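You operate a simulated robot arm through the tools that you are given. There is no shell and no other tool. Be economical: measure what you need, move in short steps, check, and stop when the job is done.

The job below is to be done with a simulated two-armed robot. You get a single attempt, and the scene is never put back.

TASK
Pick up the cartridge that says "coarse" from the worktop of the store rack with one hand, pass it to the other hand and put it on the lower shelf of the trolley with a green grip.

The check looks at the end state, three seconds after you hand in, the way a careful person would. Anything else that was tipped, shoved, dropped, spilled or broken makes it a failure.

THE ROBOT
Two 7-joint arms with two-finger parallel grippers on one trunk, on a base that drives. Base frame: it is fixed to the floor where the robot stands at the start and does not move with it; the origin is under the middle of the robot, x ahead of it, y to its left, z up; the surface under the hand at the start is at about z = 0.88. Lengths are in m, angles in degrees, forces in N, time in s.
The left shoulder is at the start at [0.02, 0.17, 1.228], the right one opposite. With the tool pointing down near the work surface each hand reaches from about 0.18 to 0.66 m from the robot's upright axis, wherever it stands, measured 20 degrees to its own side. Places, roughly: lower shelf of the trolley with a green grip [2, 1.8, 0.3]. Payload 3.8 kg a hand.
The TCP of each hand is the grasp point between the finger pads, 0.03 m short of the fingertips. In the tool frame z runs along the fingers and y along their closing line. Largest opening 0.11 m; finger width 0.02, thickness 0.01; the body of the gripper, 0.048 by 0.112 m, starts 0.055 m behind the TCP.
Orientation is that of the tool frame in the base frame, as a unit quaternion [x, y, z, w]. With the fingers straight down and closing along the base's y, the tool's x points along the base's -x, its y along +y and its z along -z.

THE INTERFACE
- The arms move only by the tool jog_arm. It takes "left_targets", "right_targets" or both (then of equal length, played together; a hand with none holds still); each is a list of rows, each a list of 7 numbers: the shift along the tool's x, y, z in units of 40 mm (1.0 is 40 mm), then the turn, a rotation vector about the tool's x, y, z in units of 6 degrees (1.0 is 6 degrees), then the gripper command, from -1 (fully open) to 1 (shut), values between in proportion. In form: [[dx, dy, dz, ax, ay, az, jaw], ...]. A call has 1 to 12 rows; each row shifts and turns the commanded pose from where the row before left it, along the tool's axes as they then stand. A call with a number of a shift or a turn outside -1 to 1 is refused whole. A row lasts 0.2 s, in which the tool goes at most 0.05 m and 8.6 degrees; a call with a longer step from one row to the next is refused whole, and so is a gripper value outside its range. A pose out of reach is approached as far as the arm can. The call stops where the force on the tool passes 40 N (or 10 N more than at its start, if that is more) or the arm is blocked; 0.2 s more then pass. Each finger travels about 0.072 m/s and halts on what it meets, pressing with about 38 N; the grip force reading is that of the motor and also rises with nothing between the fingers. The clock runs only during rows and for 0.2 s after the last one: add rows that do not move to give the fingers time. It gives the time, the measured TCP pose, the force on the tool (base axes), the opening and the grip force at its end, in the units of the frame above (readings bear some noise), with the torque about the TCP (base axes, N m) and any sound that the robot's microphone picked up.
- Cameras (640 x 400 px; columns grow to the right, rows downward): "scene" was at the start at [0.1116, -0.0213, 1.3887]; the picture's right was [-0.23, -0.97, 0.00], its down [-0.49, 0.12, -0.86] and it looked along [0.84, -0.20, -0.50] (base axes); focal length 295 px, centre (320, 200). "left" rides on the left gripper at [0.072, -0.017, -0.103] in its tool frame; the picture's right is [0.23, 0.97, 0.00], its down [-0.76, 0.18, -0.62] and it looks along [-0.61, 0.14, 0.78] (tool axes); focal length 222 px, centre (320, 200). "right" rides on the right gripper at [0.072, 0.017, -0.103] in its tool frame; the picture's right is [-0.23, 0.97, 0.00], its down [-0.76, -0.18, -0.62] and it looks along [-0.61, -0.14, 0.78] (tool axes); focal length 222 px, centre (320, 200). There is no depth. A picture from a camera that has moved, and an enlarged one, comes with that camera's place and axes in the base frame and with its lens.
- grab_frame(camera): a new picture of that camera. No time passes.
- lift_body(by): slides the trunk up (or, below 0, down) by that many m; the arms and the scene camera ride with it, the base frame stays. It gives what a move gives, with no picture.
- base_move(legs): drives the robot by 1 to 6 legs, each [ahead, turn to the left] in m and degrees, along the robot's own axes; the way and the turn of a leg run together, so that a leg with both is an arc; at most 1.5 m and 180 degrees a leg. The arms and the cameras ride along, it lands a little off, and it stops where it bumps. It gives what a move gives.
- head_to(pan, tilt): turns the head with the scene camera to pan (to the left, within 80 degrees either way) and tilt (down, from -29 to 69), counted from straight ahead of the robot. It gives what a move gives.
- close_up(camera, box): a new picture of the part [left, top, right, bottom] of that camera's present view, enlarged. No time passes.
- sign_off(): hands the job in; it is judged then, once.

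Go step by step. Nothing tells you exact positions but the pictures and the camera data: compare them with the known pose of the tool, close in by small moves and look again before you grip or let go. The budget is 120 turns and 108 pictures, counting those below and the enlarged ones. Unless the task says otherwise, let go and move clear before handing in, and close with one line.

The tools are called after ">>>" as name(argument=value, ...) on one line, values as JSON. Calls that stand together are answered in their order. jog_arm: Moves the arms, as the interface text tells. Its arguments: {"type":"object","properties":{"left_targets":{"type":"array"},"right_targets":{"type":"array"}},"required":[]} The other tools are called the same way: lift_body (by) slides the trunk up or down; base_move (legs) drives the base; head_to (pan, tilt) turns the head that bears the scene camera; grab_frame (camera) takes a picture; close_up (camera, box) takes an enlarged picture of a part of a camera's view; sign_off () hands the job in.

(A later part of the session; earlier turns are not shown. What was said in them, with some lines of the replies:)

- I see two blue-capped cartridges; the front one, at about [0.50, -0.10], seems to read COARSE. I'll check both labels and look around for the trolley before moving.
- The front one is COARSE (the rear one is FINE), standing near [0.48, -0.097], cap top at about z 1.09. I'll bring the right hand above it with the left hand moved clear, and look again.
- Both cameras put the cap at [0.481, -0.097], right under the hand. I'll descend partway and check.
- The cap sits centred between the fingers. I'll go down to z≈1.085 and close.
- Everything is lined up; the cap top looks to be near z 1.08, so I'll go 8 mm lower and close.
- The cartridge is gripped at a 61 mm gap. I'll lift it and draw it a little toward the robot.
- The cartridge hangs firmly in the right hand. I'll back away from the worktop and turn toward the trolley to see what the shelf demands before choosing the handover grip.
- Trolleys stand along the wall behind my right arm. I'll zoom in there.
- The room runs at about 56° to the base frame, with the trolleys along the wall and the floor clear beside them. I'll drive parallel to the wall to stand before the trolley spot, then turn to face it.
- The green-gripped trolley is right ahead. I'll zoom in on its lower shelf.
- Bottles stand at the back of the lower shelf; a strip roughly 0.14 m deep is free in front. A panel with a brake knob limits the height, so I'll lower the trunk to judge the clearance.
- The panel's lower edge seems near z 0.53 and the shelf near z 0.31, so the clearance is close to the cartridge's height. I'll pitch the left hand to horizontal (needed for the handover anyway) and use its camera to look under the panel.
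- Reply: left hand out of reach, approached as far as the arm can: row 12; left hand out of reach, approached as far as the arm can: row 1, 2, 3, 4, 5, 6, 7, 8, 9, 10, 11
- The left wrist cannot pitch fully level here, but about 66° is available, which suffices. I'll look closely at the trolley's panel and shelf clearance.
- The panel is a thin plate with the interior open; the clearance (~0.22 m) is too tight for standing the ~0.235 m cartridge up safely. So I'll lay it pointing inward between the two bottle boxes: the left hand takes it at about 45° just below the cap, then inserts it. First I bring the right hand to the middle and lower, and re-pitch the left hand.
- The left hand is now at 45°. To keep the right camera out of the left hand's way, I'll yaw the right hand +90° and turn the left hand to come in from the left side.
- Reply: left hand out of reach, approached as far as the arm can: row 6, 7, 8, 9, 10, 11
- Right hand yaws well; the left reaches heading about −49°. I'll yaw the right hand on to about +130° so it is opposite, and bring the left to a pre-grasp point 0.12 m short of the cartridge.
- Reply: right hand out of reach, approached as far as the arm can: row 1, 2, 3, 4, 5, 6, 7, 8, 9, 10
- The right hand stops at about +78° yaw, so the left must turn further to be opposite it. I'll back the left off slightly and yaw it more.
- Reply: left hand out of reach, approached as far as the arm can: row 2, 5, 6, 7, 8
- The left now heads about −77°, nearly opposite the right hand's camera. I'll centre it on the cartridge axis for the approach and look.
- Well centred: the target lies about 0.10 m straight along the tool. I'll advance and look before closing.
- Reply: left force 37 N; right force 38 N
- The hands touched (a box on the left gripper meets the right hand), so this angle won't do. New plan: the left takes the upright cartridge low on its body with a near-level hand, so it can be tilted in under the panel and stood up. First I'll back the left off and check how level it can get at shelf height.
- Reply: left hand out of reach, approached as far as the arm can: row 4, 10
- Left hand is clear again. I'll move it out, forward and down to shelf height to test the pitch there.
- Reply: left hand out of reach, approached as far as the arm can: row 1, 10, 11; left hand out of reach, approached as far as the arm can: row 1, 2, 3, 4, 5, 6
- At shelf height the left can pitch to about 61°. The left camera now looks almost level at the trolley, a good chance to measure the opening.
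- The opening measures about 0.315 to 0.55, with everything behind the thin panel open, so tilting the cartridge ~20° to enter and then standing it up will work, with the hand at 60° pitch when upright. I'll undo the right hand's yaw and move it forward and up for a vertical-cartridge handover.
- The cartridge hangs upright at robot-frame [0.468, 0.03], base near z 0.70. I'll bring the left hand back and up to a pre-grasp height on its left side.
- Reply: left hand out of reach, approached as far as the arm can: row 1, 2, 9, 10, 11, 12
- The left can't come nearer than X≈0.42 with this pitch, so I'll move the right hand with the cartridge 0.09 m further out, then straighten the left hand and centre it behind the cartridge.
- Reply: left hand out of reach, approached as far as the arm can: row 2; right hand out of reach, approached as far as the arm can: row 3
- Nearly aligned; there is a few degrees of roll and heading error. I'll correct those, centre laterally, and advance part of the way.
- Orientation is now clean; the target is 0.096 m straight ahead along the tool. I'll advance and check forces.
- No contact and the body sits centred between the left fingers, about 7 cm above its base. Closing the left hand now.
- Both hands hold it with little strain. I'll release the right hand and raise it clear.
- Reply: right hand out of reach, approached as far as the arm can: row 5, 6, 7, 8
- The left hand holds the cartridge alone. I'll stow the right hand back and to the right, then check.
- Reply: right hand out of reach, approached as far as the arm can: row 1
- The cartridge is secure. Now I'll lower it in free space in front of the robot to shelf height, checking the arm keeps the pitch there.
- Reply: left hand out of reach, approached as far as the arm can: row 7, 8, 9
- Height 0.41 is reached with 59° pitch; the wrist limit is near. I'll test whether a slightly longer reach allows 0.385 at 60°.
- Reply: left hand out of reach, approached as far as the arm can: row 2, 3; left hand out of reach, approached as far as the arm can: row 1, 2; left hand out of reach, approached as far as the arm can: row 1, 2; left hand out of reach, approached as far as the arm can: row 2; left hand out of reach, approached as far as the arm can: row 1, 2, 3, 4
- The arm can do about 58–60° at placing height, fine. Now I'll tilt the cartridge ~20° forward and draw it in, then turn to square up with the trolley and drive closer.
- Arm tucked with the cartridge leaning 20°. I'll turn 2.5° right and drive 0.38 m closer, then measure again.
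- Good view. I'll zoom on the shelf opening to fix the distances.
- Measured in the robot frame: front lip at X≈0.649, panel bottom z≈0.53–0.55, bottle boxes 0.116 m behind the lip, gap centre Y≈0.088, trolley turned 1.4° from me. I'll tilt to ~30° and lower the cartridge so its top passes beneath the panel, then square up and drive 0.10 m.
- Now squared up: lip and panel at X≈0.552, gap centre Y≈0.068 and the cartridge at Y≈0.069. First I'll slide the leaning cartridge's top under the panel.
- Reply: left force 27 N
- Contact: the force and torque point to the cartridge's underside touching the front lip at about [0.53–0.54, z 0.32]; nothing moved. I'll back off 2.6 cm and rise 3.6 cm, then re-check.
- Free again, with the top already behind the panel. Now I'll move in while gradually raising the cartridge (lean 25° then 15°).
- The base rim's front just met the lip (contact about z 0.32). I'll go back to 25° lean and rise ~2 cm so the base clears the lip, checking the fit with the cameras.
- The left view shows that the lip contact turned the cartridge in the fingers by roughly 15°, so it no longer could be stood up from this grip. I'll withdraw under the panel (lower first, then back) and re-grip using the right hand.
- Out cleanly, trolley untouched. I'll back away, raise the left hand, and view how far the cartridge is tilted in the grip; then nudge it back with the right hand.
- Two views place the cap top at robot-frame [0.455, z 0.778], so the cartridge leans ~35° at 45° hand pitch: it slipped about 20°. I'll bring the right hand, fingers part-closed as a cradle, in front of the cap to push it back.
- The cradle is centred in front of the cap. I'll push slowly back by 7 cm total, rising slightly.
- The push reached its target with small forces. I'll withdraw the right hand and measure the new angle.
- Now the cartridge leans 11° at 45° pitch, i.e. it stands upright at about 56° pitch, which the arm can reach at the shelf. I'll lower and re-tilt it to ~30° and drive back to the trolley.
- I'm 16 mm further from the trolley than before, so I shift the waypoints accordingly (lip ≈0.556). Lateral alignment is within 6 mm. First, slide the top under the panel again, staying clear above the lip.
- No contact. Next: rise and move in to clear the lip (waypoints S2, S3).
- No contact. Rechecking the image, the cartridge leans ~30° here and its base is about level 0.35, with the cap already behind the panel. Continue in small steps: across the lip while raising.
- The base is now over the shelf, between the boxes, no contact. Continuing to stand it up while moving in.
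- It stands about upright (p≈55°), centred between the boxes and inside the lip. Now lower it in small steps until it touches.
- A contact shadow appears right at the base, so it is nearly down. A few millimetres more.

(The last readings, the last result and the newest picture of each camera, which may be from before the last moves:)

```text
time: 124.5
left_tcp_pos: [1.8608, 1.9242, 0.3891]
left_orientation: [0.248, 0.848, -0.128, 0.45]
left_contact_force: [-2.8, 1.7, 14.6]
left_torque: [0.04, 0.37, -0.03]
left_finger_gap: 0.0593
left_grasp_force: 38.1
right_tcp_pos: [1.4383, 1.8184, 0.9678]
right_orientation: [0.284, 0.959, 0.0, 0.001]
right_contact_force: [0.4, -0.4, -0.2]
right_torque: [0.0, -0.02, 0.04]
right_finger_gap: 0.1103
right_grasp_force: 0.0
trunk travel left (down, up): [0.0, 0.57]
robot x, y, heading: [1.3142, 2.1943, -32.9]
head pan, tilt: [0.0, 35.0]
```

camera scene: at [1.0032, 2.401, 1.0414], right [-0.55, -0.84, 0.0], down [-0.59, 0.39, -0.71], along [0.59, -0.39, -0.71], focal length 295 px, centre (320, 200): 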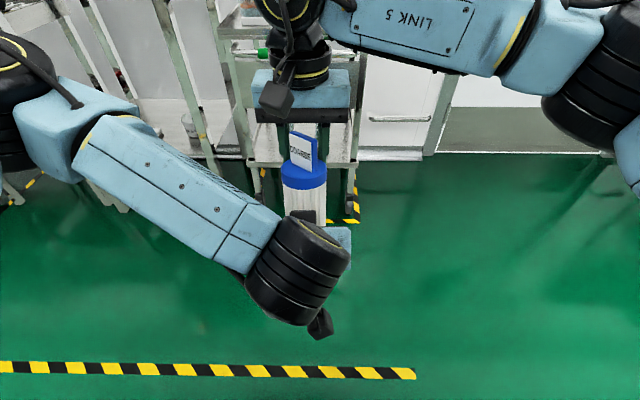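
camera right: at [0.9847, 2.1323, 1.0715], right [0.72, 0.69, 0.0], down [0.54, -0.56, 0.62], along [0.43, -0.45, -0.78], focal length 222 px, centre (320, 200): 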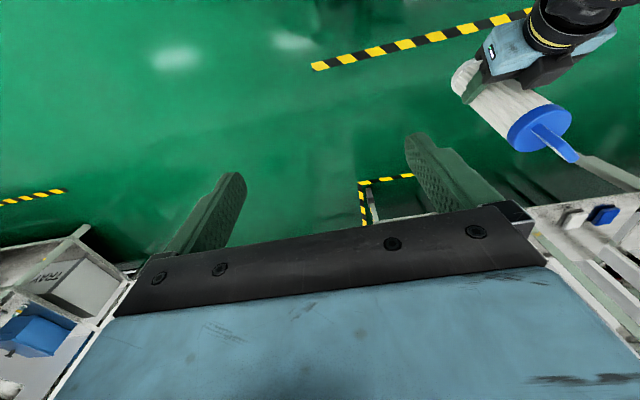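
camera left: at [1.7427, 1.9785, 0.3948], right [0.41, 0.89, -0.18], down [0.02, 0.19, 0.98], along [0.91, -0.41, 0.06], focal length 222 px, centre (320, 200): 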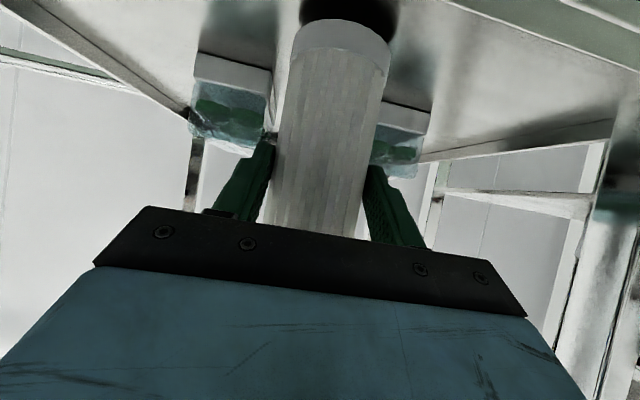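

Touchdown: 15 N, evenly placed under the base. I'll relieve the pressure by a millimetre and open the fingers.

>>> jog_arm(left_targets=[[-0.025, 0, -0.017, 0, 0, 0, 1], [0, 0, 0, 0, 0, 0, 0], [0, 0, 0, 0, 0, 0, -0.2], [0, 0, 0, 0, 0, 0, -0.5], [0, 0, 0, 0, 0, 0, -0.8], [0, 0, 0, 0, 0, 0, -0.8]])

>>> grab_frame(camera="left")

>>> close_up(camera="scene", box=[190, 220, 390, 345])

```text
time: 125.9
left_tcp_pos: [1.8594, 1.9262, 0.387]
left_orientation: [0.248, 0.849, -0.128, 0.448]
left_contact_force: [-0.1, -0.6, 0.7]
left_torque: [-0.01, -0.03, 0.0]
left_finger_gap: 0.0986
left_grasp_force: 0.2
right_tcp_pos: [1.4389, 1.8182, 0.9677]
right_orientation: [0.284, 0.959, 0.0, 0.0]
right_contact_force: [0.5, -0.1, -0.1]
right_torque: [-0.01, 0.0, -0.01]
right_finger_gap: 0.11
right_grasp_force: 0.0
trunk travel left (down, up): [0.0, 0.57]
robot x, y, heading: [1.3171, 2.1961, -33.0]
head pan, tilt: [0.0, 35.0]
```

```text
19 pictures are left
camera left: at [1.7426, 1.9784, 0.3872], right [0.41, 0.89, -0.18], down [0.02, 0.19, 0.98], along [0.91, -0.41, 0.06], focal length 222 px, centre (320, 200)
```

left: 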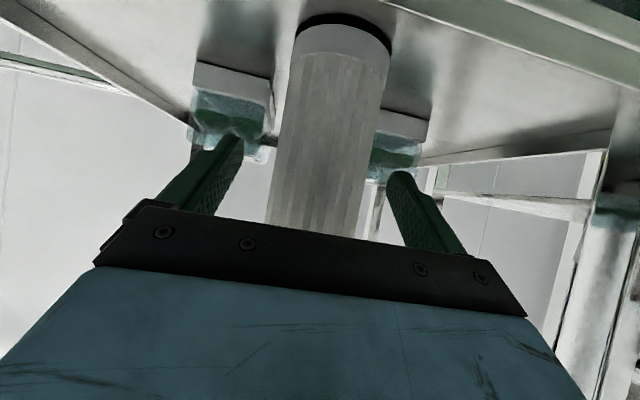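

```text
3.20 times, centred on (290, 282) of scene
camera zoom: at [1.4101, 2.1364, 1.0563], right [-0.54, -0.84, 0.0], down [-0.48, 0.31, -0.82], along [0.69, -0.45, -0.57], focal length 944 px, centre (416, -64)
```

zoom: 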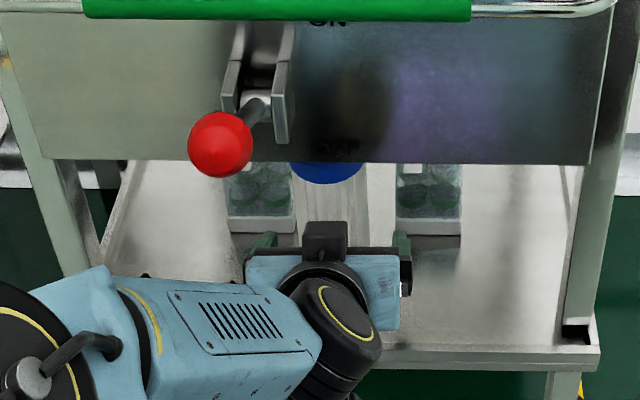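

It stands upright on the shelf, free of the fingers. I'll withdraw the hand straight back.

>>> jog_arm(left_targets=[[0.28, 0, -0.41, 0, 0, 0, -0.8], [0.5, 0, -0.73, 0, 0, 0, -0.8], [0.57, 0, -0.82, 0, 0, 0, -0.8], [0.57, 0, -0.82, 0, 0, 0, -0.8], [0.57, 0, -0.82, 0, 0, 0, -0.8], [0, 0, 0, 0, 0, 0, -0.8]])

>>> grab_frame(camera="left")

>>> grab_frame(camera="scene")

```text
time: 127.3
left_tcp_pos: [1.7022, 1.965, 0.4146]
left_orientation: [0.246, 0.851, -0.123, 0.447]
left_contact_force: [0.4, -0.5, -0.1]
left_torque: [-0.03, -0.01, -0.02]
left_finger_gap: 0.0988
left_grasp_force: 0.1
left hand out of reach, approached as far as the arm can: row 2, 3, 4, 5
right_tcp_pos: [1.4395, 1.8175, 0.968]
right_orientation: [0.284, 0.959, -0.001, 0.0]
right_contact_force: [-0.4, 0.1, 0.5]
right_torque: [-0.02, 0.02, -0.01]
right_finger_gap: 0.1103
right_grasp_force: 0.0
trunk travel left (down, up): [0.0, 0.57]
robot x, y, heading: [1.3162, 2.195, -33.0]
head pan, tilt: [0.0, 35.0]
```

```text
17 pictures are left
camera left: at [1.5862, 2.0166, 0.4158], right [0.41, 0.9, -0.18], down [0.02, 0.18, 0.98], along [0.91, -0.4, 0.05], focal length 222 px, centre (320, 200)
```

left: 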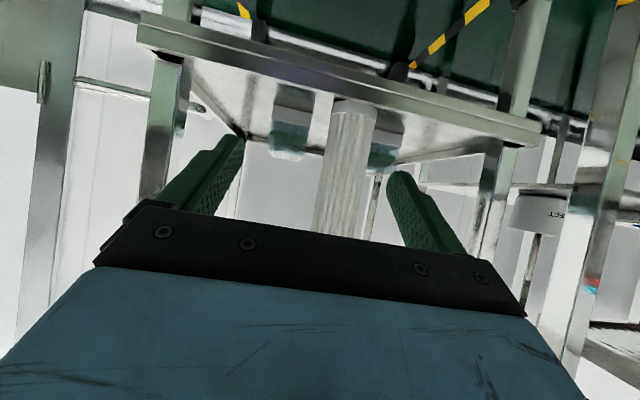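

```text
16 pictures are left
camera scene: at [1.4101, 2.1364, 1.0563], right [-0.54, -0.84, 0.0], down [-0.48, 0.31, -0.82], along [0.69, -0.45, -0.57], focal length 295 px, centre (320, 200)
```

scene: 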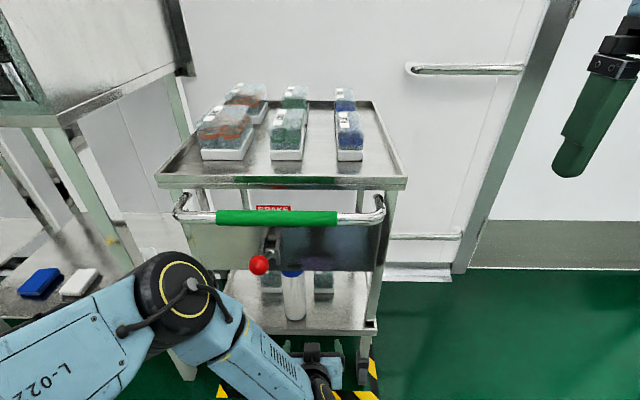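

The cartridge stands on the lower shelf, hand clear. I'll back the robot away and take a final look.

>>> base_move(legs=[[-0.45, 0]])

>>> close_up(camera="scene", box=[200, 60, 400, 300])

```text
time: 130.0
left_tcp_pos: [1.3296, 2.2082, 0.4152]
left_orientation: [0.246, 0.851, -0.124, 0.447]
left_contact_force: [-0.3, -0.4, 1.1]
left_torque: [0.04, -0.04, 0.01]
left_finger_gap: 0.0991
left_grasp_force: 0.1
right_tcp_pos: [1.0636, 2.0626, 0.9679]
right_orientation: [0.285, 0.959, 0.0, 0.0]
right_contact_force: [0.0, -0.1, 0.0]
right_torque: [0.0, -0.01, -0.01]
right_finger_gap: 0.1099
right_grasp_force: 0.0
trunk travel left (down, up): [0.0, 0.57]
robot x, y, heading: [0.9421, 2.4373, -33.0]
head pan, tilt: [0.0, 35.0]
```

```text
1.67 times, centred on (300, 180) of scene
camera zoom: at [1.035, 2.3802, 1.0563], right [-0.55, -0.84, 0.0], down [-0.48, 0.31, -0.82], along [0.69, -0.45, -0.57], focal length 492 px, centre (353, 233)
```

zoom: 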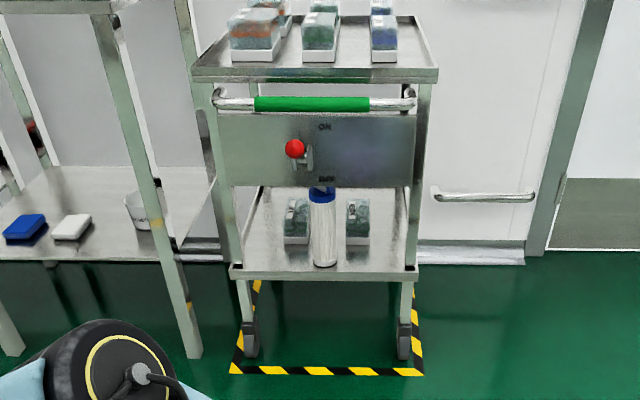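

The cartridge is standing on the lower shelf between the two boxes. The boxes, the trolley and the brake knob look unmoved, and both hands are empty and clear, so I'm handing in.

>>> sign_off()

```text
The job is handed in.
```

The "coarse" cartridge was picked up with the right hand, passed to the left, and now stands upright on the lower shelf of the green-grip trolley. On the way in it touched the shelf's front lip twice, but nothing moved that I could see.
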